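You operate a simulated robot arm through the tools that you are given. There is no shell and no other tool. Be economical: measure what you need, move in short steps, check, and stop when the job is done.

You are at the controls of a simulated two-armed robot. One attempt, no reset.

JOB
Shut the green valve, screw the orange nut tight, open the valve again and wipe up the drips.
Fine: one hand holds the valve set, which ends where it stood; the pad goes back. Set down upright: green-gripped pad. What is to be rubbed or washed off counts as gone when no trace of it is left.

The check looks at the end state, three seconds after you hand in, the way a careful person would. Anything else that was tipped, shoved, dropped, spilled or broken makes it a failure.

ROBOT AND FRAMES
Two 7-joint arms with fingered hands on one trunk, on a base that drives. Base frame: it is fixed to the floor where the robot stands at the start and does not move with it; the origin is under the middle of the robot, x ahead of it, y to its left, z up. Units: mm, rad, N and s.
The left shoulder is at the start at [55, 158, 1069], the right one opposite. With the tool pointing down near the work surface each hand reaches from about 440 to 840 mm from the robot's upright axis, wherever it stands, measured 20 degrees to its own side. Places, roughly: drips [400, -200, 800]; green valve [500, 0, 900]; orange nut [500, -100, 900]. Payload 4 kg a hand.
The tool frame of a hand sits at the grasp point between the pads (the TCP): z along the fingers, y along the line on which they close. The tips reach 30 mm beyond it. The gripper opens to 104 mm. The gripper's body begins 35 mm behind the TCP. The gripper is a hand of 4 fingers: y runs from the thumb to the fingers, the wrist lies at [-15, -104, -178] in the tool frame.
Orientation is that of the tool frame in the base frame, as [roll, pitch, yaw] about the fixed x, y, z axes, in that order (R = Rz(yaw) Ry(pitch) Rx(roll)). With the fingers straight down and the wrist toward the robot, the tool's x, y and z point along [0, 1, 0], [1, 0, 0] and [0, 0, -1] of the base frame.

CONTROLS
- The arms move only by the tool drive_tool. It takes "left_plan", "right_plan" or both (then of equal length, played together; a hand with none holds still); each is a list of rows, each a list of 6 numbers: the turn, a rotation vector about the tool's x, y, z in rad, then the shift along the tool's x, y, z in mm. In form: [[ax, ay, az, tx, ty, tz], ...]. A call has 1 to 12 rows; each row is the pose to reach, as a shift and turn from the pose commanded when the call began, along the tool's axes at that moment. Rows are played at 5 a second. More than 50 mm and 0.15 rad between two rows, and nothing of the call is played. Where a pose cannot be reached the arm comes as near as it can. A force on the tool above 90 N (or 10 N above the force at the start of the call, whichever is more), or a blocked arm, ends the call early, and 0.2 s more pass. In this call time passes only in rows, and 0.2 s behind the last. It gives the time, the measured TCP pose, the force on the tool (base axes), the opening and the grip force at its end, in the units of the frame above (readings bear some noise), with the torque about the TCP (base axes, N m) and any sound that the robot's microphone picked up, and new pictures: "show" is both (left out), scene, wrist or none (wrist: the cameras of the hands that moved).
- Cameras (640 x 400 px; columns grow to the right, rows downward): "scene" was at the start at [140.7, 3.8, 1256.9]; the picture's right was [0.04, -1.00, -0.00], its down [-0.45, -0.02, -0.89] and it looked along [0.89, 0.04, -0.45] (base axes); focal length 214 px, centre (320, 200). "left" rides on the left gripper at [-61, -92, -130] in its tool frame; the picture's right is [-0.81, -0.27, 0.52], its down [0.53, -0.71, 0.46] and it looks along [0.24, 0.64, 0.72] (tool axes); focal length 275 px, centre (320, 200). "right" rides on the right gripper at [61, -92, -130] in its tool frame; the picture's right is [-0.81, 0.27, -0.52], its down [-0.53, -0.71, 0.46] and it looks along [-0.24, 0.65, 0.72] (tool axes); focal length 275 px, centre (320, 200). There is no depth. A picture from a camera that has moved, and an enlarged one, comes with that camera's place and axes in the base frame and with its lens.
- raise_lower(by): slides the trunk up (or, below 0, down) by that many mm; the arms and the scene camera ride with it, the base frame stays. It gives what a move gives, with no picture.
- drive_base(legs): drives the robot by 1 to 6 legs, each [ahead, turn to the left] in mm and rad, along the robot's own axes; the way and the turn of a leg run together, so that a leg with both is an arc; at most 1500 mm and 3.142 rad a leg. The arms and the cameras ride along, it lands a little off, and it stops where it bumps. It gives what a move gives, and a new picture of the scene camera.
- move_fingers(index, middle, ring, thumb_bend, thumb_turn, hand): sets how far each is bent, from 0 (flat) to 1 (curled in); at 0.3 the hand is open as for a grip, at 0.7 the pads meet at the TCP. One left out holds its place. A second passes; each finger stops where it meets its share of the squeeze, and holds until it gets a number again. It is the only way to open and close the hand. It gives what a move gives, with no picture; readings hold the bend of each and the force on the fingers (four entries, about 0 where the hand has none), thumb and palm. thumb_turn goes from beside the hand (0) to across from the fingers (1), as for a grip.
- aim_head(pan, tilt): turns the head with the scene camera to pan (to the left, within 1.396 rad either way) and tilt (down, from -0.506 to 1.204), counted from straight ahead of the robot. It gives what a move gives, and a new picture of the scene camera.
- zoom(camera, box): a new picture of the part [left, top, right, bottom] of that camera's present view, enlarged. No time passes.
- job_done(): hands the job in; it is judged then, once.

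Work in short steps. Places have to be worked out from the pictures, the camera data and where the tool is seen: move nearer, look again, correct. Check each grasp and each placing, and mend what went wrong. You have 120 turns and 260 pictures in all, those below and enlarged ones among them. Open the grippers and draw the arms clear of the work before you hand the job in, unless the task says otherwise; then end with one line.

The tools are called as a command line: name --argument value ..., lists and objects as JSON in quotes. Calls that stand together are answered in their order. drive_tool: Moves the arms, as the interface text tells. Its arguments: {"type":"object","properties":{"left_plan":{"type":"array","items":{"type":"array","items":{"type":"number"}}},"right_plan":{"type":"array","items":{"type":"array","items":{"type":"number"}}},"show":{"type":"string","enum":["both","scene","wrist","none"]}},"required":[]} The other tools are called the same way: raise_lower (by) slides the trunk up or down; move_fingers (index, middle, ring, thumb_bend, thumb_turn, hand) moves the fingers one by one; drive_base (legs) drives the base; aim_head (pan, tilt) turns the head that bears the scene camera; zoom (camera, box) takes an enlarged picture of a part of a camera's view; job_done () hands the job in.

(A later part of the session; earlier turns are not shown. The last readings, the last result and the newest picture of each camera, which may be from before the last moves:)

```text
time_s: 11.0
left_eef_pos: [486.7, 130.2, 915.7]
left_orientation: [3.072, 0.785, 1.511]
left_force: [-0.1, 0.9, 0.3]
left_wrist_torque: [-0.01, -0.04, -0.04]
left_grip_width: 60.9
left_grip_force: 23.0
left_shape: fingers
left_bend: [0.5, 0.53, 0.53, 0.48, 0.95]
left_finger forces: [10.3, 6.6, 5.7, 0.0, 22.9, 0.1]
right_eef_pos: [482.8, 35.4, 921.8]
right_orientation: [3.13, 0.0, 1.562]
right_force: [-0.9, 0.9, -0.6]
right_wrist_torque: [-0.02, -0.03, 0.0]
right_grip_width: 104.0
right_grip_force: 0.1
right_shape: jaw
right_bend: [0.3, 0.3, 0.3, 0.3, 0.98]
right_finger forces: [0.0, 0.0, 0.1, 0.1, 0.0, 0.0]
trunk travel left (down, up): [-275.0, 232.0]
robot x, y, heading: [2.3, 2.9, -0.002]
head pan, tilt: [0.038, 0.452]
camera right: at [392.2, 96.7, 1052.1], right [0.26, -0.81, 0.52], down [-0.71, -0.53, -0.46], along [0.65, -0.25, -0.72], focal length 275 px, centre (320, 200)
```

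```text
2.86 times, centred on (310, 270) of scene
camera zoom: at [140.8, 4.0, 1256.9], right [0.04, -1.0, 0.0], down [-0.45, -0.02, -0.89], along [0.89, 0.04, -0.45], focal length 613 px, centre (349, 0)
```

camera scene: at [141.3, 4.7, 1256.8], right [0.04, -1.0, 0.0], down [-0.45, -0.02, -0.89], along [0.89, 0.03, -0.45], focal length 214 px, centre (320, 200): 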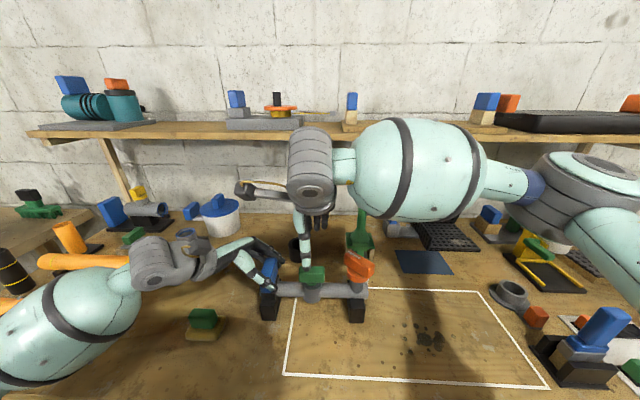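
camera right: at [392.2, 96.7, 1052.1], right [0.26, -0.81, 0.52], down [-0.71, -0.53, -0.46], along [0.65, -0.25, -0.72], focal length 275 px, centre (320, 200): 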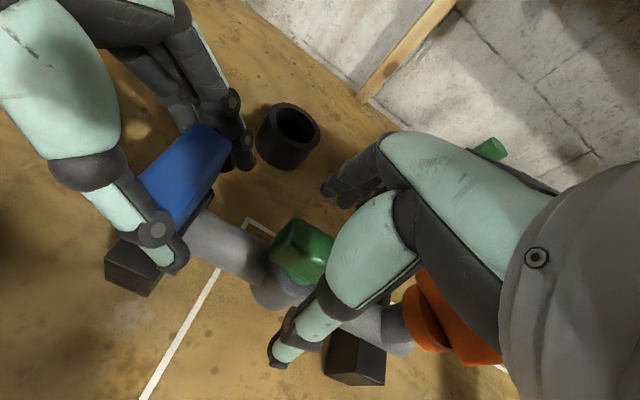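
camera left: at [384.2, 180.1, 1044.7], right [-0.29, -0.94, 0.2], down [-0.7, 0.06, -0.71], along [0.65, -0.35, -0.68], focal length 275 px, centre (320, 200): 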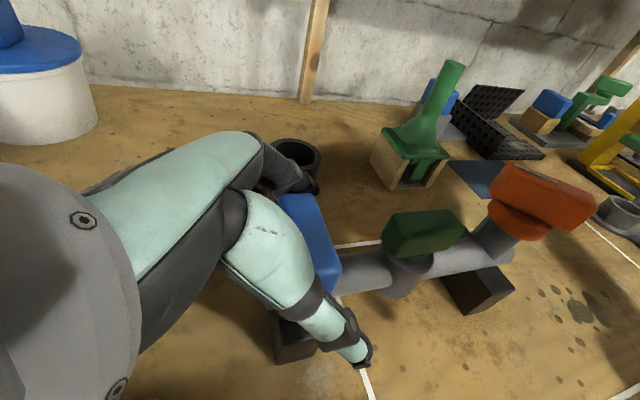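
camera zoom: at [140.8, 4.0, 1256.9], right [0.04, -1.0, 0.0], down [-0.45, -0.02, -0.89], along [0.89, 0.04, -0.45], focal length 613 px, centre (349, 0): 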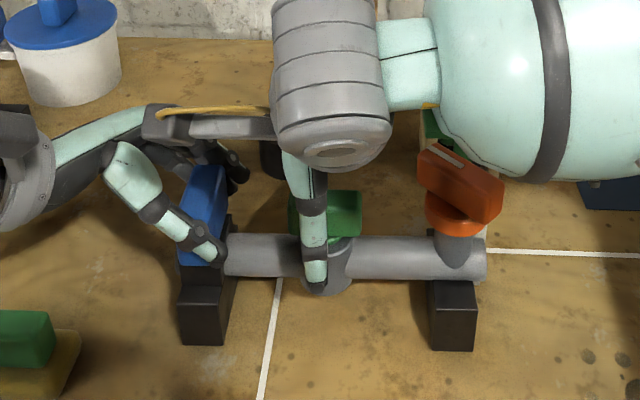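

The hand straddles the lever with the thumb in front and the fingers behind. I'll close on it.

move_fingers --hand "right" --index 0.57 --middle 0.57 --ring 0.57 --thumb_bend 0.57

zoom --camera "left" --box '[320, 130, 560, 330]'

zoom --camera "right" --box '[200, 180, 420, 380]'

```text
time_s: 12.0
left_eef_pos: [485.9, 130.9, 916.7]
left_orientation: [3.07, 0.786, 1.51]
left_force: [-0.2, 0.5, 0.2]
left_wrist_torque: [-0.01, -0.05, -0.01]
left_grip_width: 61.0
left_grip_force: 22.8
left_shape: fingers
left_bend: [0.5, 0.53, 0.53, 0.48, 0.95]
left_finger forces: [10.4, 6.8, 5.8, 0.0, 22.7, 0.1]
right_eef_pos: [482.9, 36.3, 921.7]
right_orientation: [3.13, 0.001, 1.562]
right_force: [0.5, -0.4, 0.3]
right_wrist_torque: [0.01, 0.0, -0.02]
right_grip_width: 37.0
right_grip_force: 0.1
right_shape: fingers
right_bend: [0.56, 0.56, 0.56, 0.56, 0.98]
right_finger forces: [0.0, 0.0, 0.0, 0.0, 0.0, 0.1]
trunk travel left (down, up): [-275.0, 232.0]
robot x, y, heading: [-1.4, 3.7, -0.003]
head pan, tilt: [0.038, 0.452]
```

```text
2.00 times, centred on (440, 230) of left
camera zoom: at [388.2, 180.3, 1046.8], right [-0.29, -0.94, 0.19], down [-0.68, 0.06, -0.73], along [0.68, -0.35, -0.65], focal length 551 px, centre (80, 140)
```

zoom: 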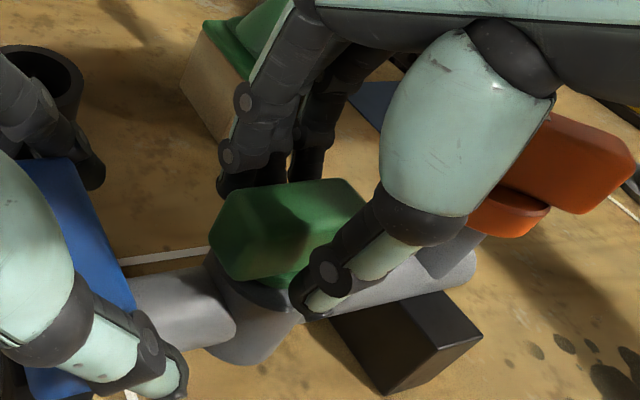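

```text
2.00 times, centred on (310, 280) of right
camera zoom: at [392.1, 96.8, 1052.5], right [0.26, -0.81, 0.52], down [-0.71, -0.53, -0.46], along [0.65, -0.25, -0.72], focal length 551 px, centre (340, 40)
```

zoom: 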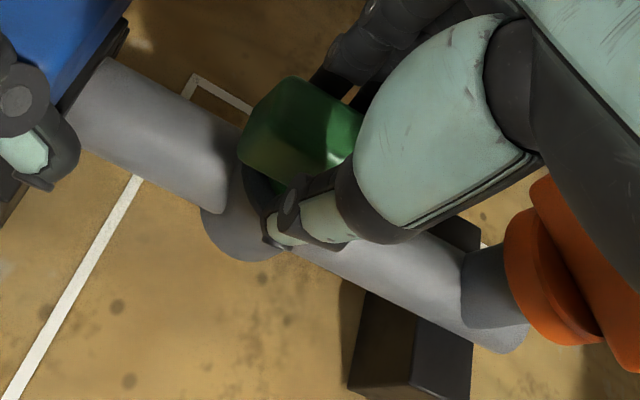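

move_fingers --hand "right" --index 0.7 --middle 0.7 --ring 0.7 --thumb_bend 0.7

zoom --camera "right" --box '[120, 100, 420, 380]'

zoom --camera "scene" --box '[220, 200, 400, 340]'

```text
time_s: 13.0
left_eef_pos: [485.2, 128.4, 916.6]
left_orientation: [3.071, 0.783, 1.511]
left_force: [-1.8, 2.5, 1.2]
left_wrist_torque: [-0.08, 0.0, -0.21]
left_grip_width: 61.1
left_grip_force: 22.8
left_shape: fingers
left_bend: [0.5, 0.53, 0.53, 0.48, 0.96]
left_finger forces: [9.4, 6.2, 6.1, 0.0, 23.8, 0.0]
right_eef_pos: [483.6, 35.7, 922.0]
right_orientation: [3.13, 0.002, 1.561]
right_force: [3.3, -2.8, 0.2]
right_wrist_torque: [-0.02, -0.02, 0.05]
right_grip_width: 19.4
right_grip_force: 8.1
right_shape: fingers
right_bend: [0.65, 0.66, 0.67, 0.62, 0.97]
right_finger forces: [4.5, 3.0, 2.0, 0.0, 7.3, 0.0]
trunk travel left (down, up): [-275.0, 232.0]
robot x, y, heading: [1.6, -0.7, -0.001]
head pan, tilt: [0.038, 0.452]
```

```text
1.43 times, centred on (270, 240) of right
camera zoom: at [392.4, 96.6, 1052.3], right [0.26, -0.81, 0.52], down [-0.71, -0.53, -0.46], along [0.65, -0.25, -0.72], focal length 393 px, centre (391, 143)
```

zoom: 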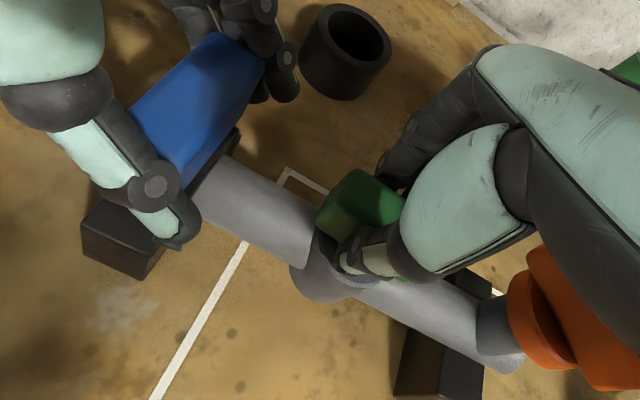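

```text
2.86 times, centred on (310, 270) of scene
camera zoom: at [140.9, 3.9, 1256.9], right [0.04, -1.0, 0.0], down [-0.45, -0.02, -0.89], along [0.89, 0.04, -0.45], focal length 613 px, centre (349, 0)
```

zoom: 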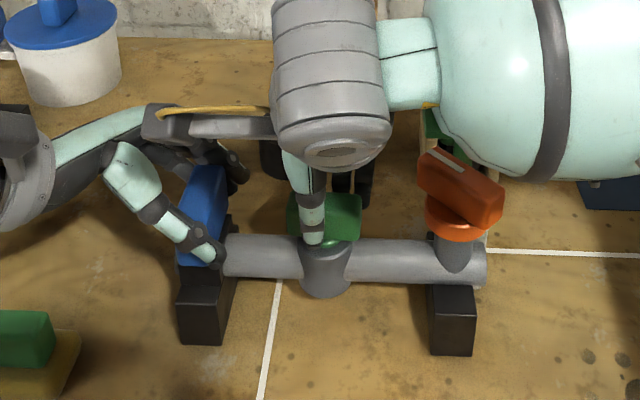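

The lever is gripped. I'll turn it clockwise seen from above (+z of the tool) by 0.3 rad as a test.

drive_tool --right_plan '[[0, 0, 0.1, 0, 0, 0], [0, 0, 0.2, 0, 0, 0], [0, 0, 0.3, 0, 0, 0]]' --show "none"

zoom --camera "scene" --box '[220, 200, 400, 340]'

zoom --camera "left" --box '[320, 130, 560, 330]'

```text
time_s: 13.8
left_eef_pos: [485.8, 130.1, 915.0]
left_orientation: [3.071, 0.786, 1.512]
left_force: [-0.7, 4.4, 0.5]
left_wrist_torque: [-0.04, -0.04, -0.21]
left_grip_width: 60.7
left_grip_force: 22.9
left_shape: fingers
left_bend: [0.51, 0.53, 0.53, 0.48, 0.96]
left_finger forces: [9.4, 6.3, 6.6, 0.0, 23.6, 0.1]
right_eef_pos: [483.2, 36.7, 923.5]
right_orientation: [3.129, -0.003, 1.26]
right_force: [0.9, -4.0, 0.3]
right_wrist_torque: [-0.09, 0.04, 0.1]
right_grip_width: 19.4
right_grip_force: 8.8
right_shape: fingers
right_bend: [0.65, 0.66, 0.67, 0.62, 0.97]
right_finger forces: [3.7, 3.7, 2.8, 0.0, 7.6, 0.0]
trunk travel left (down, up): [-275.0, 232.0]
robot x, y, heading: [0.1, -1.4, 0.002]
head pan, tilt: [0.038, 0.452]
```

```text
2.86 times, centred on (310, 270) of scene
camera zoom: at [140.8, 4.3, 1256.9], right [0.04, -1.0, 0.0], down [-0.45, -0.02, -0.89], along [0.89, 0.03, -0.45], focal length 613 px, centre (349, 0)
```

zoom: 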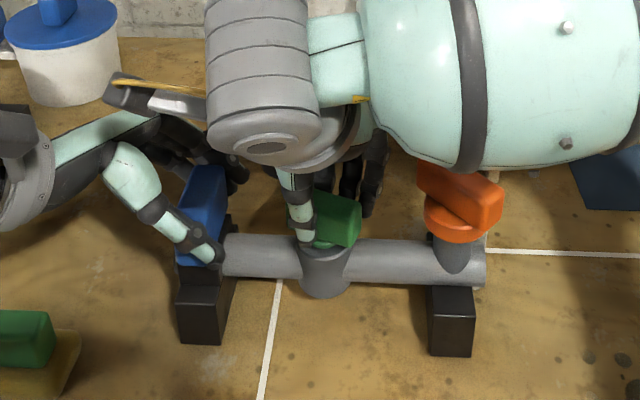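

```text
2.00 times, centred on (440, 230) of left
camera zoom: at [388.5, 180.7, 1046.8], right [-0.29, -0.94, 0.19], down [-0.68, 0.06, -0.73], along [0.68, -0.35, -0.65], focal length 551 px, centre (80, 140)
```

zoom: 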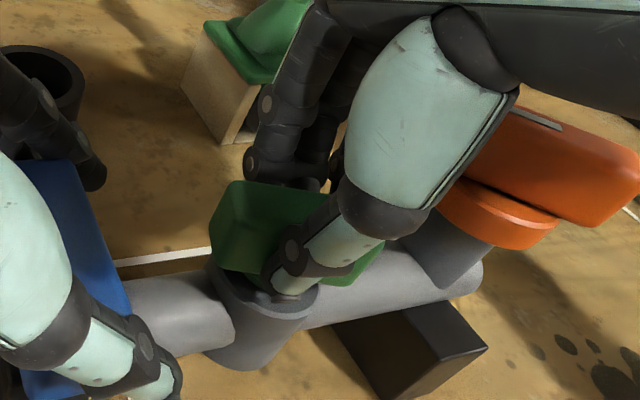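

The lever follows clockwise with low torque. I'll continue to 0.6 rad in total and check clearance to the left hand.

drive_tool --right_plan '[[0, 0, 0.1, 0, 0, 0], [0, 0, 0.2, 0, 0, 0], [0, 0, 0.3, 0, 0, 0]]' --show "both"

zoom --camera "left" --box '[320, 130, 560, 330]'

```text
time_s: 14.6
left_eef_pos: [484.4, 129.9, 915.9]
left_orientation: [3.07, 0.781, 1.512]
left_force: [-0.7, 7.3, 0.4]
left_wrist_torque: [-0.01, -0.02, -0.18]
left_grip_width: 61.0
left_grip_force: 23.3
left_shape: fingers
left_bend: [0.51, 0.53, 0.53, 0.48, 0.96]
left_finger forces: [9.6, 6.7, 6.8, 0.0, 23.4, 0.1]
right_eef_pos: [483.3, 35.8, 922.2]
right_orientation: [3.129, -0.004, 0.96]
right_force: [0.7, -7.6, -0.1]
right_wrist_torque: [-0.19, 0.01, 0.09]
right_grip_width: 19.5
right_grip_force: 9.0
right_shape: fingers
right_bend: [0.65, 0.66, 0.66, 0.62, 0.97]
right_finger forces: [4.0, 4.1, 3.3, 0.0, 7.4, 0.0]
trunk travel left (down, up): [-275.0, 232.0]
robot x, y, heading: [-1.1, 1.7, -0.002]
head pan, tilt: [0.038, 0.452]
camera scene: at [140.7, 4.2, 1256.9], right [0.04, -1.0, 0.0], down [-0.45, -0.02, -0.89], along [0.89, 0.03, -0.45], focal length 214 px, centre (320, 200)
camera right: at [443.0, 137.5, 1052.4], right [-0.25, -0.82, 0.52], down [-0.88, -0.03, -0.47], along [0.4, -0.57, -0.72], focal length 275 px, centre (320, 200)
```

scene: 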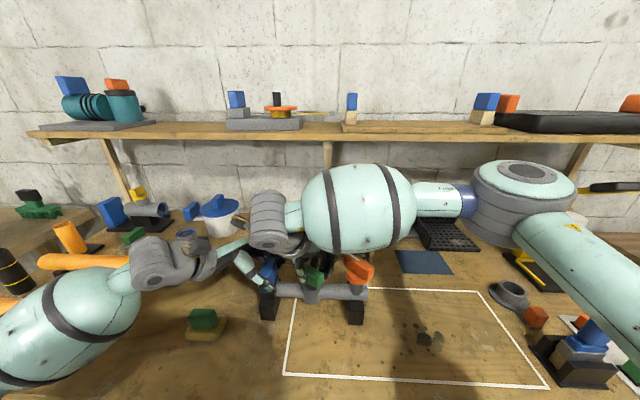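
right: 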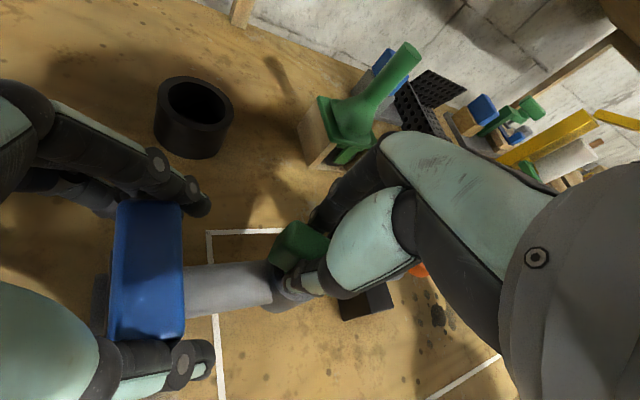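

```text
2.00 times, centred on (440, 230) of left
camera zoom: at [388.4, 180.7, 1046.8], right [-0.29, -0.94, 0.19], down [-0.68, 0.06, -0.73], along [0.68, -0.35, -0.65], focal length 551 px, centre (80, 140)
```

zoom: 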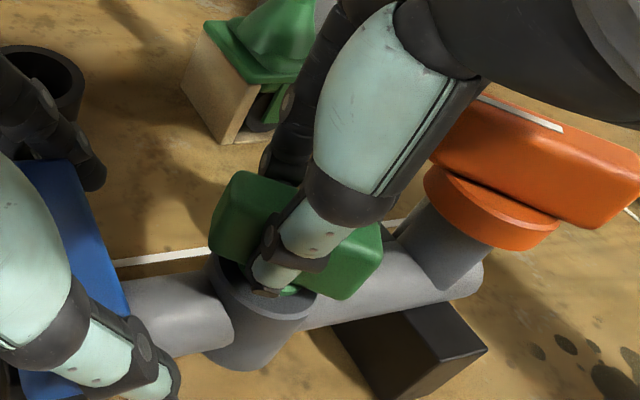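

The lever is about 35° round. The right hand feels −7.6 N in y, so I'll shift about 2.5 mm in −y and continue to about 1.1 rad.

drive_tool --right_plan '[[0, 0, 0.1, -2, 1.4, 0], [0, 0, 0.2, -2, 1.4, 0], [0, 0, 0.3, -2, 1.4, 0], [0, 0, 0.4, -2, 1.4, 0], [0, 0, 0.5, -2, 1.4, 0]]' --show "both"

zoom --camera "scene" --box '[200, 180, 400, 340]'

zoom --camera "left" --box '[320, 130, 560, 330]'

```text
time_s: 15.8
left_eef_pos: [485.2, 130.4, 916.7]
left_orientation: [3.07, 0.782, 1.511]
left_force: [0.7, 4.7, -0.2]
left_wrist_torque: [0.01, -0.08, -0.04]
left_grip_width: 60.9
left_grip_force: 23.3
left_shape: fingers
left_bend: [0.5, 0.53, 0.53, 0.48, 0.96]
left_finger forces: [10.5, 6.8, 6.5, 0.0, 22.5, 0.0]
right_eef_pos: [482.5, 32.4, 921.8]
right_orientation: [3.135, -0.011, 0.46]
right_force: [-1.8, -5.5, 1.8]
right_wrist_torque: [-0.14, 0.05, 0.14]
right_grip_width: 19.6
right_grip_force: 8.9
right_shape: fingers
right_bend: [0.65, 0.66, 0.66, 0.62, 0.97]
right_finger forces: [4.1, 3.8, 3.1, 0.1, 7.2, 0.0]
trunk travel left (down, up): [-275.0, 232.0]
robot x, y, heading: [-1.0, -1.8, 0.003]
head pan, tilt: [0.038, 0.452]
camera scene: at [140.6, 4.0, 1256.9], right [0.04, -1.0, 0.0], down [-0.45, -0.02, -0.89], along [0.89, 0.04, -0.45], focal length 214 px, centre (320, 200)
camera right: at [496.9, 141.5, 1053.1], right [-0.61, -0.6, 0.51], down [-0.79, 0.4, -0.47], along [0.08, -0.69, -0.72], focal length 275 px, centre (320, 200)
```

scene: 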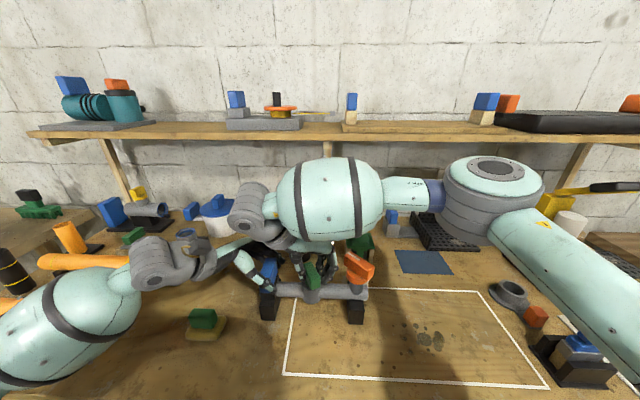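
right: 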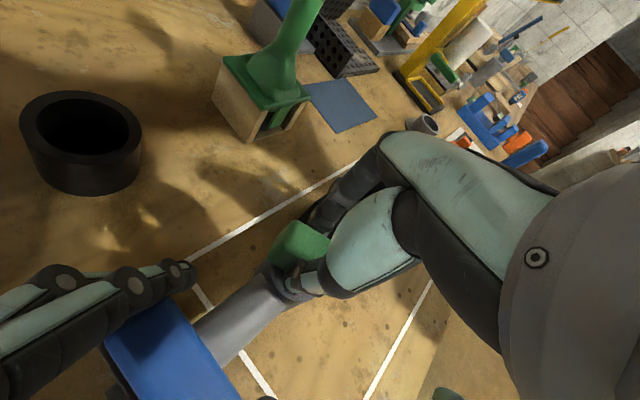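

```text
2.50 times, centred on (300, 260) of scene
camera zoom: at [140.6, 4.0, 1256.9], right [0.04, -1.0, 0.0], down [-0.45, -0.02, -0.89], along [0.89, 0.04, -0.45], focal length 536 px, centre (370, 50)
```

zoom: 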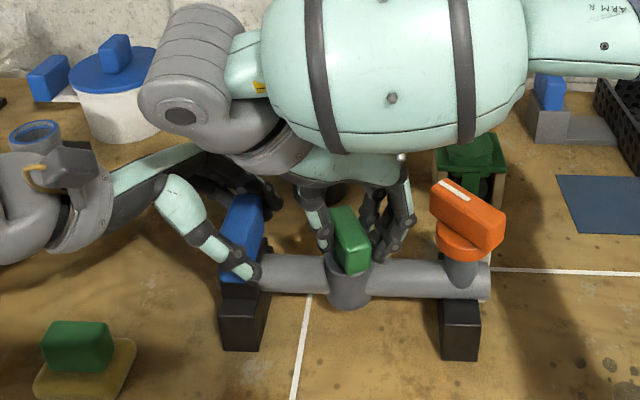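

```text
2.00 times, centred on (440, 230) of left
camera zoom: at [388.3, 180.5, 1046.9], right [-0.29, -0.94, 0.19], down [-0.68, 0.06, -0.73], along [0.68, -0.35, -0.65], focal length 551 px, centre (80, 140)
```

zoom: 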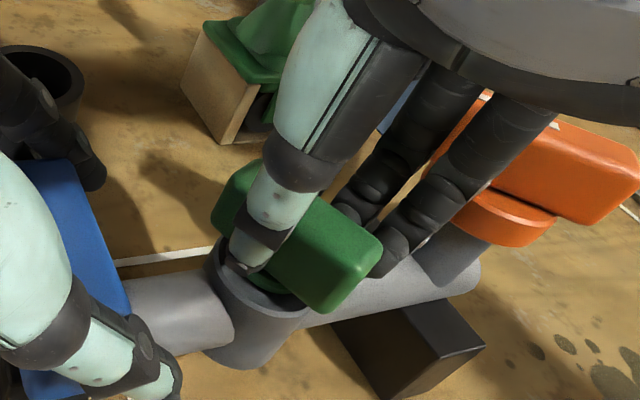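

It's going well, with yaw at 0.46. I'll continue to yaw ≈ 0 and then a bit beyond, to feel for a stop.

drive_tool --right_plan '[[0, 0, 0.1, -0.7, 1.3, 0], [0, 0, 0.2, -0.7, 1.3, 0], [0, 0, 0.3, -0.7, 1.3, 0], [0, 0, 0.4, -0.7, 1.3, 0], [0, 0, 0.46, -0.7, 1.3, 0]]' --show "none"

zoom --camera "scene" --box '[200, 180, 400, 340]'

zoom --camera "left" --box '[320, 130, 560, 330]'

```text
time_s: 17.0
left_eef_pos: [485.9, 129.4, 916.2]
left_orientation: [3.07, 0.783, 1.513]
left_force: [4.8, 5.3, -0.1]
left_wrist_torque: [0.08, -0.18, 0.17]
left_grip_width: 60.7
left_grip_force: 23.4
left_shape: fingers
left_bend: [0.5, 0.53, 0.53, 0.49, 0.96]
left_finger forces: [11.6, 7.4, 6.3, 0.0, 21.1, 0.0]
right_eef_pos: [484.2, 31.1, 922.0]
right_orientation: [3.14, -0.013, 0.001]
right_force: [-4.2, -4.5, 1.7]
right_wrist_torque: [-0.15, 0.16, 0.19]
right_grip_width: 19.3
right_grip_force: 10.1
right_shape: fingers
right_bend: [0.65, 0.66, 0.66, 0.62, 0.98]
right_finger forces: [3.7, 4.7, 4.7, 0.1, 7.9, 0.0]
trunk travel left (down, up): [-275.0, 232.0]
robot x, y, heading: [-3.9, -2.8, 0.004]
head pan, tilt: [0.038, 0.452]
```

```text
2.50 times, centred on (300, 260) of scene
camera zoom: at [140.4, 3.9, 1256.9], right [0.04, -1.0, 0.0], down [-0.45, -0.02, -0.89], along [0.89, 0.04, -0.45], focal length 536 px, centre (370, 50)
```

zoom: 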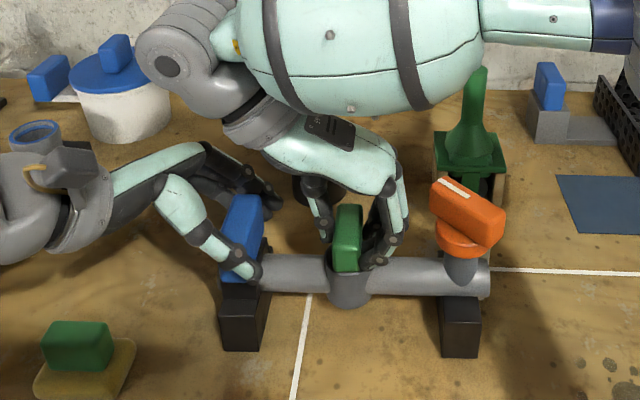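

```text
2.00 times, centred on (440, 230) of left
camera zoom: at [388.2, 180.4, 1046.9], right [-0.29, -0.94, 0.19], down [-0.68, 0.06, -0.73], along [0.68, -0.35, -0.65], focal length 551 px, centre (80, 140)
```

zoom: 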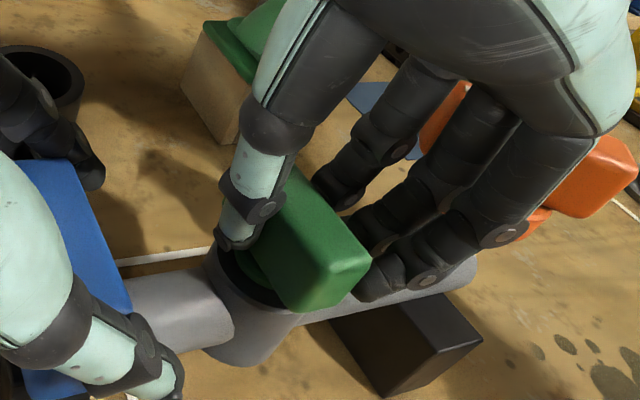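

The lever is now across the pipe. I'll try a little more, 0.08 rad, to see whether there is a stop.

drive_tool --right_plan '[[0, 0, 0.04, 0, 0, 0], [0, 0, 0.08, 0, 0, 0]]' --show "none"

zoom --camera "scene" --box '[260, 220, 380, 320]'

```text
time_s: 17.6
left_eef_pos: [484.7, 131.3, 916.0]
left_orientation: [3.07, 0.782, 1.511]
left_force: [3.8, 5.8, -0.2]
left_wrist_torque: [0.08, -0.31, 0.15]
left_grip_width: 60.9
left_grip_force: 23.9
left_shape: fingers
left_bend: [0.5, 0.53, 0.53, 0.49, 0.96]
left_finger forces: [11.2, 7.7, 6.9, 0.0, 21.8, 0.0]
right_eef_pos: [483.9, 31.8, 921.2]
right_orientation: [-3.141, -0.013, -0.078]
right_force: [-3.8, -6.2, 1.1]
right_wrist_torque: [-0.18, 0.2, 0.27]
right_grip_width: 19.7
right_grip_force: 11.3
right_shape: fingers
right_bend: [0.65, 0.66, 0.64, 0.62, 0.98]
right_finger forces: [3.1, 5.4, 6.3, 0.0, 8.2, 0.0]
trunk travel left (down, up): [-275.0, 232.0]
robot x, y, heading: [-0.7, -0.4, -0.005]
head pan, tilt: [0.038, 0.452]
```

```text
4.00 times, centred on (320, 270) of scene
camera zoom: at [140.7, 3.9, 1256.9], right [0.04, -1.0, 0.0], down [-0.45, -0.02, -0.89], along [0.89, 0.04, -0.45], focal length 858 px, centre (320, -80)
```

zoom: 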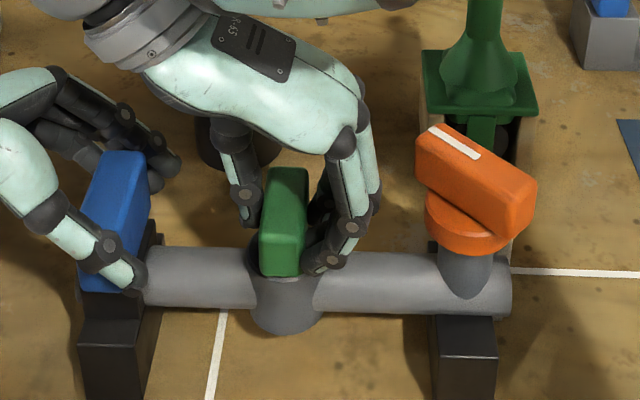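

The torque rises and the fingers are starting to slip, so the valve is at its closed stop, across the pipe. I'll open the right hand a little and lift.

move_fingers --hand "right" --index 0.48 --middle 0.48 --ring 0.48 --thumb_bend 0.48

drive_tool --right_plan '[[0, 0, 0, 0, 0, -30], [0, 0, 0, 0, 0, -60], [0, 0, 0, 0, 0, -95]]' --show "both"

zoom --camera "scene" --box '[240, 220, 400, 340]'

zoom --camera "left" --box '[400, 130, 600, 300]'

```text
time_s: 18.6
left_eef_pos: [485.1, 130.2, 916.6]
left_orientation: [3.07, 0.783, 1.509]
left_force: [-0.5, -0.5, 0.3]
left_wrist_torque: [-0.03, -0.04, -0.03]
left_grip_width: 60.8
left_grip_force: 22.3
left_shape: fingers
left_bend: [0.5, 0.53, 0.53, 0.49, 0.95]
left_finger forces: [10.0, 6.1, 5.5, 0.0, 22.3, 0.0]
right_eef_pos: [482.9, 32.7, 922.6]
right_orientation: [3.142, -0.013, -0.078]
right_force: [0.2, -0.2, 1.2]
right_wrist_torque: [0.01, 0.02, 0.0]
right_grip_width: 56.6
right_grip_force: 0.1
right_shape: fingers
right_bend: [0.48, 0.48, 0.48, 0.48, 0.98]
right_finger forces: [0.1, 0.0, 0.0, 0.0, 0.0, 0.1]
trunk travel left (down, up): [-275.0, 232.0]
robot x, y, heading: [3.3, -2.6, 0.003]
head pan, tilt: [0.038, 0.452]
```

```text
time_s: 19.4
left_eef_pos: [484.3, 129.0, 915.0]
left_orientation: [3.073, 0.783, 1.512]
left_force: [-0.4, 1.1, 1.2]
left_wrist_torque: [0.04, -0.04, 0.05]
left_grip_width: 60.9
left_grip_force: 22.1
left_shape: fingers
left_bend: [0.5, 0.53, 0.53, 0.49, 0.95]
left_finger forces: [10.2, 6.2, 5.4, 0.1, 22.5, 0.0]
right_eef_pos: [480.8, 32.2, 1018.9]
right_orientation: [-3.141, -0.012, -0.079]
right_force: [-0.8, -1.1, -0.1]
right_wrist_torque: [0.03, 0.02, 0.01]
right_grip_width: 56.8
right_grip_force: 0.1
right_shape: fingers
right_bend: [0.48, 0.48, 0.48, 0.48, 0.98]
right_finger forces: [0.0, 0.0, 0.0, 0.1, 0.0, 0.0]
trunk travel left (down, up): [-275.0, 232.0]
robot x, y, heading: [2.1, -3.2, -0.0]
head pan, tilt: [0.038, 0.452]
camera scene: at [139.6, 4.0, 1257.0], right [0.04, -1.0, 0.0], down [-0.45, -0.02, -0.89], along [0.89, 0.04, -0.45], focal length 214 px, centre (320, 200)
camera right: at [548.5, 117.8, 1150.1], right [-0.84, -0.21, 0.51], down [-0.47, 0.75, -0.46], along [-0.28, -0.62, -0.73], focal length 275 px, centre (320, 200)
```

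scene: 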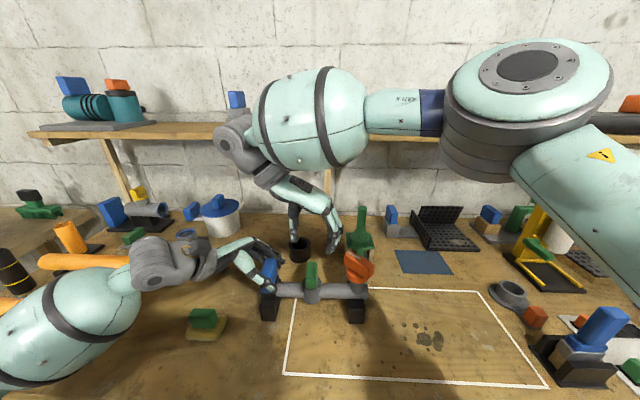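
right: 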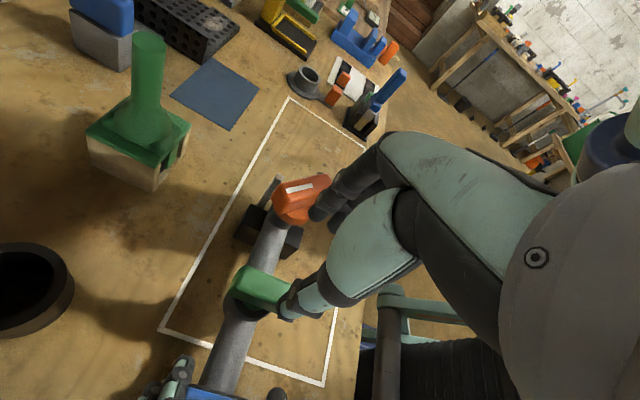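

```text
3.33 times, centred on (320, 280) of scene
camera zoom: at [139.6, 4.0, 1257.0], right [0.04, -1.0, 0.0], down [-0.45, -0.02, -0.89], along [0.89, 0.04, -0.45], focal length 715 px, centre (320, -67)
```

zoom: 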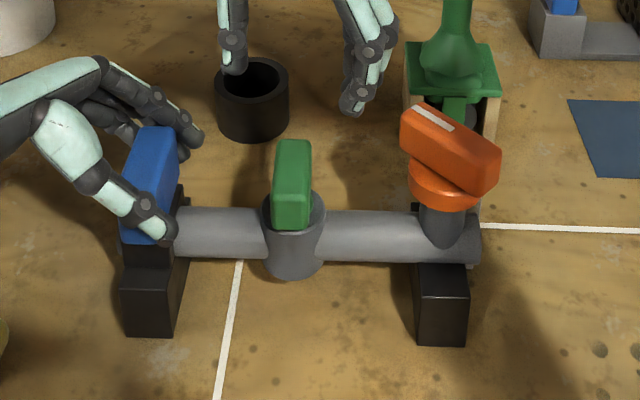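

```text
2.35 times, centred on (500, 215) of left
camera zoom: at [387.4, 180.5, 1047.0], right [-0.29, -0.94, 0.19], down [-0.68, 0.06, -0.73], along [0.68, -0.35, -0.65], focal length 648 px, centre (-104, 165)
```

zoom: 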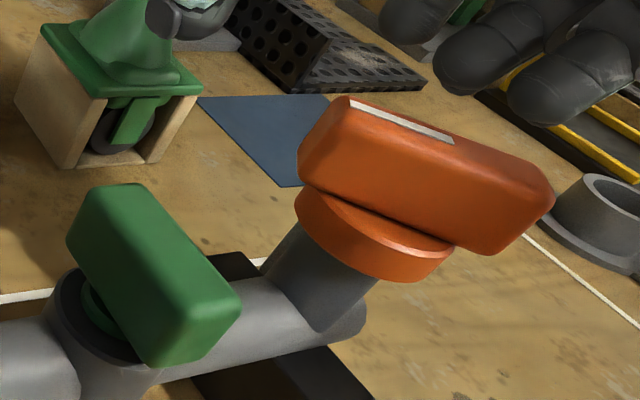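

The valve is shut. I'll look at the nut and the post from the right hand's camera.

zoom --camera "right" --box '[220, 150, 360, 280]'

```text
3.08 times, centred on (290, 215) of right
camera zoom: at [548.5, 117.8, 1150.1], right [-0.84, -0.21, 0.51], down [-0.47, 0.75, -0.46], along [-0.28, -0.62, -0.73], focal length 847 px, centre (412, 154)
```

zoom: 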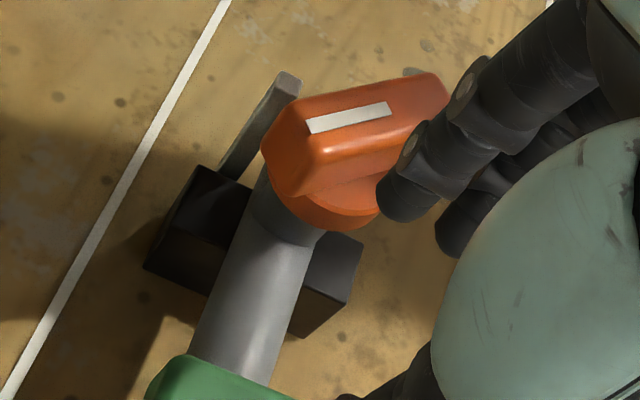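

The nut axis is at about (484, -76), the wing is at about 52°, and the post is at about -40°. I'll move the right hand above the nut, turned to yaw ≈ 0.91 so it closes across the wing.

drive_tool --right_plan '[[0, 0, -0.12, 1.4, 13, -4], [0, 0, -0.25, 2.8, 27, -4], [0, 0, -0.37, 4.2, 40, -4], [0, 0, -0.5, 5.6, 54, -4], [0, 0, -0.62, 7, 67, -4], [0, 0, -0.74, 8.4, 80, -4], [0, 0, -0.87, 10, 94, -4], [0, 0, -0.99, 11.4, 107, -4]]' --show "none"

move_fingers --hand "right" --index 0.38 --middle 0.38 --ring 0.38 --thumb_bend 0.38

zoom --camera "right" --box '[200, 150, 440, 350]'

zoom --camera "left" --box '[400, 100, 640, 300]'

zoom --camera "scene" --box '[260, 200, 440, 340]'

```text
time_s: 21.2
left_eef_pos: [486.7, 129.9, 917.4]
left_orientation: [3.069, 0.782, 1.509]
left_force: [-0.5, -1.0, 1.3]
left_wrist_torque: [-0.04, -0.1, 0.05]
left_grip_width: 61.0
left_grip_force: 22.1
left_shape: fingers
left_bend: [0.5, 0.54, 0.54, 0.49, 0.95]
left_finger forces: [10.2, 6.4, 5.8, 0.0, 22.4, 0.0]
right_eef_pos: [485.3, -77.5, 1021.0]
right_orientation: [3.131, -0.007, 0.912]
right_force: [0.1, 0.1, 0.3]
right_wrist_torque: [0.04, -0.04, 0.02]
right_grip_width: 56.9
right_grip_force: 0.2
right_shape: fingers
right_bend: [0.48, 0.48, 0.48, 0.48, 0.98]
right_finger forces: [0.0, 0.0, 0.0, 0.0, 0.0, 0.0]
trunk travel left (down, up): [-275.0, 232.0]
robot x, y, heading: [-0.4, -0.1, 0.002]
head pan, tilt: [0.038, 0.452]
```

```text
time_s: 22.2
left_eef_pos: [485.1, 129.7, 917.2]
left_orientation: [3.072, 0.783, 1.51]
left_force: [-0.8, 0.4, 0.3]
left_wrist_torque: [0.0, -0.07, -0.04]
left_grip_width: 60.7
left_grip_force: 22.7
left_shape: fingers
left_bend: [0.5, 0.54, 0.53, 0.49, 0.95]
left_finger forces: [10.0, 6.3, 5.7, 0.0, 22.4, 0.1]
right_eef_pos: [484.8, -75.1, 1020.3]
right_orientation: [3.132, -0.007, 0.912]
right_force: [-0.7, -0.1, 0.2]
right_wrist_torque: [-0.01, -0.03, -0.03]
right_grip_width: 82.5
right_grip_force: 0.0
right_shape: fingers
right_bend: [0.38, 0.38, 0.38, 0.38, 0.98]
right_finger forces: [0.1, 0.0, 0.1, 0.0, 0.0, 0.0]
trunk travel left (down, up): [-275.0, 232.0]
robot x, y, heading: [1.7, -0.2, -0.003]
head pan, tilt: [0.038, 0.452]
```

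```text
2.00 times, centred on (320, 250) of right
camera zoom: at [449.6, 27.3, 1151.5], right [-0.29, -0.81, 0.52], down [-0.88, 0.02, -0.47], along [0.37, -0.59, -0.72], focal length 551 px, centre (320, 100)
```

zoom: 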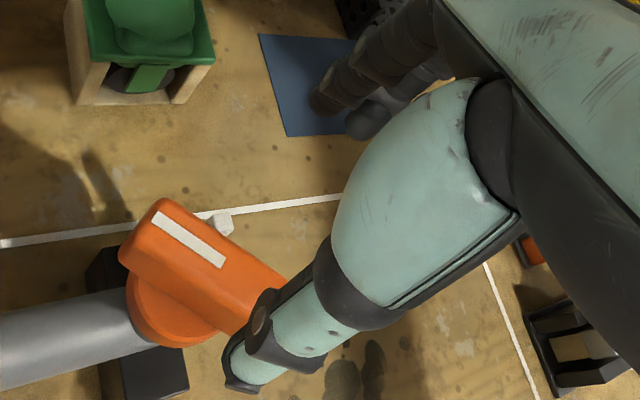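

```text
2.00 times, centred on (520, 200) of left
camera zoom: at [388.1, 180.3, 1046.9], right [-0.29, -0.94, 0.19], down [-0.68, 0.06, -0.73], along [0.68, -0.35, -0.65], focal length 551 px, centre (-80, 200)
```

zoom: 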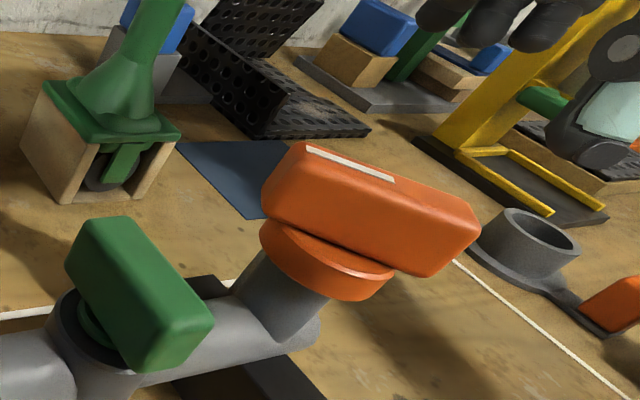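

```text
2.86 times, centred on (350, 270) of scene
camera zoom: at [140.4, 3.9, 1256.9], right [0.04, -1.0, 0.0], down [-0.45, -0.02, -0.89], along [0.89, 0.04, -0.45], focal length 613 px, centre (234, 0)
```

zoom: 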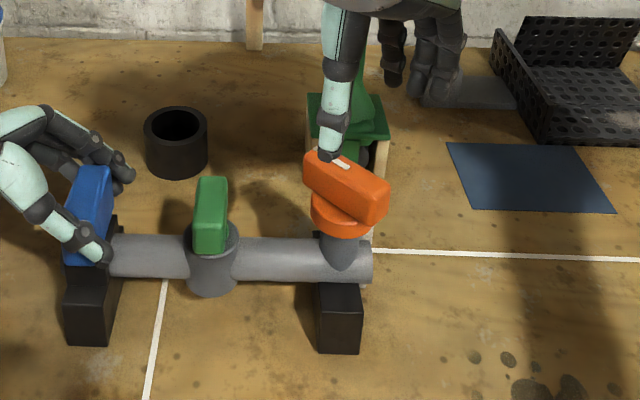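

The hand is aligned with the wing. I'll lower onto the nut with a small centring correction.

drive_tool --right_plan '[[0, 0, 0, 5, -1.5, 25], [0, 0, 0, 5, -1.5, 50], [0, 0, 0, 5, -1.5, 73]]' --show "none"

move_fingers --hand "right" --index 0.53 --middle 0.53 --ring 0.53 --thumb_bend 0.53

zoom --camera "right" --box '[200, 150, 440, 350]'

zoom --camera "left" --box '[400, 100, 640, 300]'

zoom --camera "scene" --box '[260, 200, 440, 340]'

```text
time_s: 23.0
left_eef_pos: [484.5, 130.4, 915.4]
left_orientation: [3.071, 0.783, 1.51]
left_force: [-0.8, 0.5, 1.0]
left_wrist_torque: [-0.01, -0.11, 0.0]
left_grip_width: 60.8
left_grip_force: 21.7
left_shape: fingers
left_bend: [0.5, 0.54, 0.54, 0.49, 0.95]
left_finger forces: [10.0, 6.1, 5.4, 0.1, 22.3, 0.0]
right_eef_pos: [487.2, -71.0, 948.5]
right_orientation: [3.131, -0.006, 0.911]
right_force: [0.0, 0.4, 0.4]
right_wrist_torque: [0.01, 0.02, 0.0]
right_grip_width: 82.8
right_grip_force: 0.2
right_shape: fingers
right_bend: [0.38, 0.38, 0.38, 0.38, 0.98]
right_finger forces: [0.0, 0.0, 0.0, 0.0, 0.0, 0.1]
trunk travel left (down, up): [-275.0, 232.0]
robot x, y, heading: [-1.6, -1.8, 0.002]
head pan, tilt: [0.038, 0.452]
```

```text
time_s: 24.0
left_eef_pos: [484.5, 129.1, 915.5]
left_orientation: [3.072, 0.784, 1.51]
left_force: [1.4, -0.3, 0.7]
left_wrist_torque: [0.08, -0.14, 0.24]
left_grip_width: 61.1
left_grip_force: 22.1
left_shape: fingers
left_bend: [0.5, 0.53, 0.54, 0.49, 0.94]
left_finger forces: [11.1, 6.6, 5.3, 0.0, 21.5, 0.1]
right_eef_pos: [487.0, -70.4, 948.8]
right_orientation: [3.132, -0.007, 0.91]
right_force: [-2.5, 2.1, 0.9]
right_wrist_torque: [0.07, 0.04, 0.0]
right_grip_width: 48.5
right_grip_force: 0.8
right_shape: fingers
right_bend: [0.53, 0.53, 0.53, 0.5, 0.97]
right_finger forces: [0.0, 0.0, 0.1, 0.0, 2.3, 0.1]
trunk travel left (down, up): [-275.0, 232.0]
robot x, y, heading: [0.9, -1.0, 0.008]
head pan, tilt: [0.038, 0.452]
```

```text
2.00 times, centred on (320, 250) of right
camera zoom: at [452.0, 32.6, 1079.2], right [-0.29, -0.81, 0.51], down [-0.88, 0.02, -0.47], along [0.37, -0.59, -0.72], focal length 551 px, centre (320, 100)
```

zoom: 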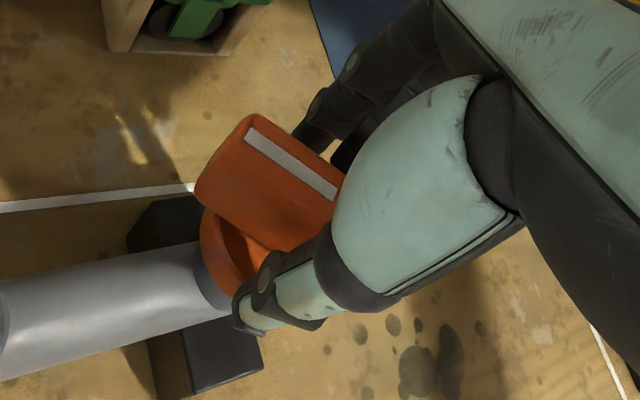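

```text
2.00 times, centred on (520, 200) of left
camera zoom: at [388.1, 180.2, 1046.9], right [-0.29, -0.94, 0.19], down [-0.68, 0.06, -0.73], along [0.68, -0.35, -0.65], focal length 551 px, centre (-80, 200)
```

zoom: 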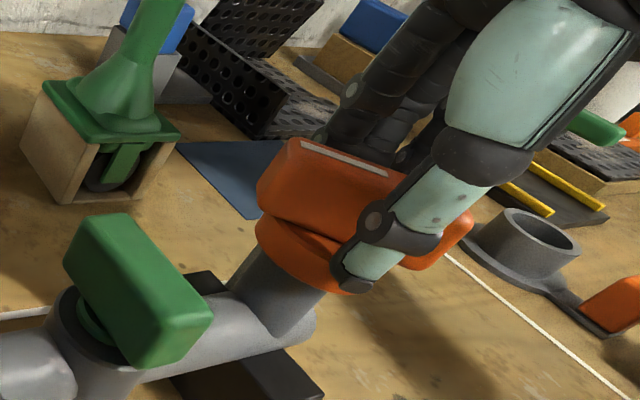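

```text
2.86 times, centred on (350, 270) of scene
camera zoom: at [140.5, 3.8, 1256.9], right [0.04, -1.0, 0.0], down [-0.45, -0.02, -0.89], along [0.89, 0.04, -0.45], focal length 613 px, centre (234, 0)
```

zoom: 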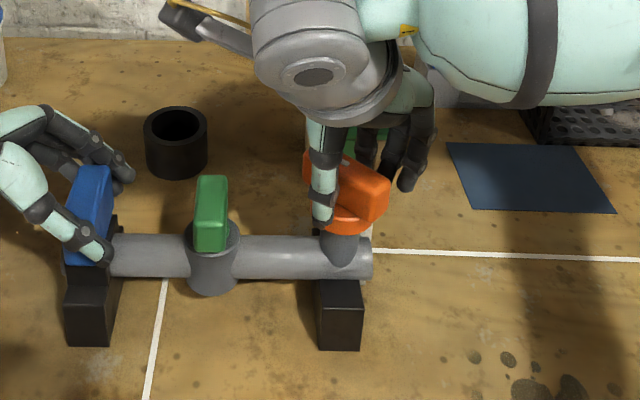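

The thumb touched first, so the nut is about 10 mm toward the thumb. I'll re-centre by that and close.

drive_tool --right_plan '[[0, 0, 0, 2, -10, 0]]' --show "none"

move_fingers --hand "right" --index 0.59 --middle 0.59 --ring 0.59 --thumb_bend 0.59

zoom --camera "left" --box '[400, 100, 640, 300]'

```text
time_s: 24.4
left_eef_pos: [485.2, 130.2, 916.1]
left_orientation: [3.069, 0.784, 1.508]
left_force: [0.5, 0.0, 1.4]
left_wrist_torque: [-0.03, -0.11, -0.02]
left_grip_width: 60.8
left_grip_force: 21.8
left_shape: fingers
left_bend: [0.5, 0.54, 0.53, 0.49, 0.95]
left_finger forces: [10.2, 6.2, 5.8, 0.0, 22.4, 0.0]
right_eef_pos: [480.5, -63.0, 948.7]
right_orientation: [3.133, -0.007, 0.911]
right_force: [1.0, -0.2, -0.3]
right_wrist_torque: [0.01, 0.0, 0.01]
right_grip_width: 44.9
right_grip_force: 0.1
right_shape: fingers
right_bend: [0.53, 0.53, 0.53, 0.53, 0.97]
right_finger forces: [0.4, 0.0, 0.0, 0.1, 0.1, 0.0]
trunk travel left (down, up): [-275.0, 232.0]
robot x, y, heading: [2.2, -0.8, 0.001]
head pan, tilt: [0.038, 0.452]
```

```text
time_s: 25.4
left_eef_pos: [485.8, 129.4, 915.7]
left_orientation: [3.07, 0.783, 1.511]
left_force: [-1.0, 1.6, -0.3]
left_wrist_torque: [-0.01, -0.24, -0.03]
left_grip_width: 60.8
left_grip_force: 23.2
left_shape: fingers
left_bend: [0.5, 0.53, 0.53, 0.49, 0.95]
left_finger forces: [9.6, 6.8, 6.6, 0.1, 23.7, 0.0]
right_eef_pos: [479.7, -63.3, 949.4]
right_orientation: [3.131, -0.006, 0.911]
right_force: [0.8, -1.9, 2.7]
right_wrist_torque: [-0.08, -0.05, 0.0]
right_grip_width: 36.6
right_grip_force: 3.3
right_shape: fingers
right_bend: [0.56, 0.56, 0.59, 0.56, 0.97]
right_finger forces: [2.2, 2.4, 0.1, 0.0, 2.0, 0.0]
trunk travel left (down, up): [-275.0, 232.0]
robot x, y, heading: [-1.4, -0.6, -0.0]
head pan, tilt: [0.038, 0.452]
```

```text
2.00 times, centred on (520, 200) of left
camera zoom: at [388.0, 180.3, 1046.9], right [-0.29, -0.94, 0.19], down [-0.68, 0.06, -0.73], along [0.68, -0.35, -0.65], focal length 551 px, centre (-80, 200)
```

zoom: 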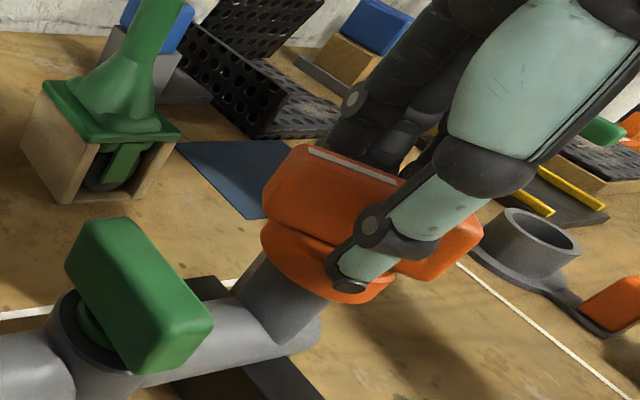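

Contact is on both sides. I'll raise 4 mm so the tips clear the disc, then tighten the grip.

drive_tool --right_plan '[[0, 0, 0, 0, 0, -4]]' --show "none"

move_fingers --hand "right" --index 0.75 --middle 0.75 --ring 0.75 --thumb_bend 0.75

zoom --camera "right" --box '[200, 150, 440, 350]'

zoom --camera "left" --box '[400, 100, 640, 300]'

```text
time_s: 25.8
left_eef_pos: [485.0, 129.7, 915.6]
left_orientation: [3.07, 0.784, 1.512]
left_force: [-0.4, 1.9, 1.5]
left_wrist_torque: [-0.03, -0.14, -0.01]
left_grip_width: 60.9
left_grip_force: 22.5
left_shape: fingers
left_bend: [0.5, 0.53, 0.53, 0.49, 0.95]
left_finger forces: [10.0, 6.6, 6.1, 0.0, 23.2, 0.0]
right_eef_pos: [482.1, -62.3, 951.6]
right_orientation: [3.132, -0.006, 0.912]
right_force: [0.2, -1.6, 0.5]
right_wrist_torque: [0.0, 0.01, 0.01]
right_grip_width: 29.6
right_grip_force: 0.1
right_shape: fingers
right_bend: [0.59, 0.58, 0.59, 0.59, 0.97]
right_finger forces: [0.0, 0.9, 0.1, 0.1, 0.1, 0.1]
trunk travel left (down, up): [-275.0, 232.0]
robot x, y, heading: [0.7, 4.3, -0.003]
head pan, tilt: [0.038, 0.452]
```

```text
time_s: 26.8
left_eef_pos: [484.5, 130.9, 918.2]
left_orientation: [3.067, 0.782, 1.509]
left_force: [-2.4, 12.6, 2.6]
left_wrist_torque: [-0.02, -0.01, -0.21]
left_grip_width: 60.5
left_grip_force: 22.9
left_shape: fingers
left_bend: [0.51, 0.54, 0.53, 0.49, 0.97]
left_finger forces: [9.1, 6.2, 6.6, 0.0, 24.4, 0.1]
right_eef_pos: [480.4, -63.2, 953.5]
right_orientation: [3.131, -0.006, 0.91]
right_force: [0.1, -12.4, 0.0]
right_wrist_torque: [-0.16, 0.04, 0.11]
right_grip_width: 19.3
right_grip_force: 20.8
right_shape: fingers
right_bend: [0.62, 0.62, 0.72, 0.64, 0.97]
right_finger forces: [8.8, 8.4, 6.2, 0.1, 17.3, 0.1]
trunk travel left (down, up): [-275.0, 232.0]
robot x, y, heading: [0.5, 1.0, -0.003]
head pan, tilt: [0.038, 0.452]
```

```text
2.00 times, centred on (320, 250) of right
camera zoom: at [445.9, 40.0, 1083.2], right [-0.29, -0.81, 0.52], down [-0.88, 0.02, -0.47], along [0.37, -0.59, -0.72], focal length 551 px, centre (320, 100)
```

zoom: 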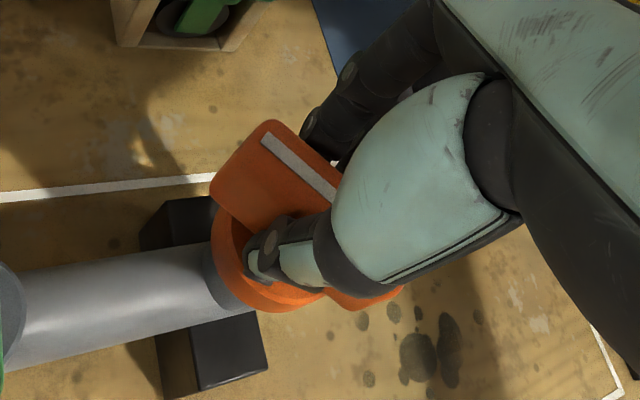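

```text
2.00 times, centred on (520, 200) of left
camera zoom: at [388.0, 180.3, 1047.2], right [-0.29, -0.94, 0.19], down [-0.68, 0.06, -0.73], along [0.68, -0.34, -0.65], focal length 551 px, centre (-80, 200)
```

zoom: 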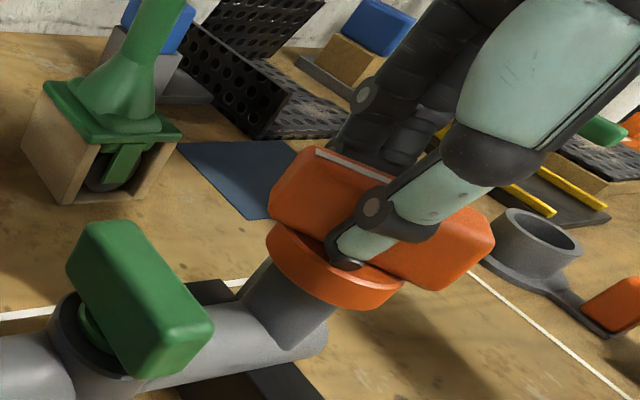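

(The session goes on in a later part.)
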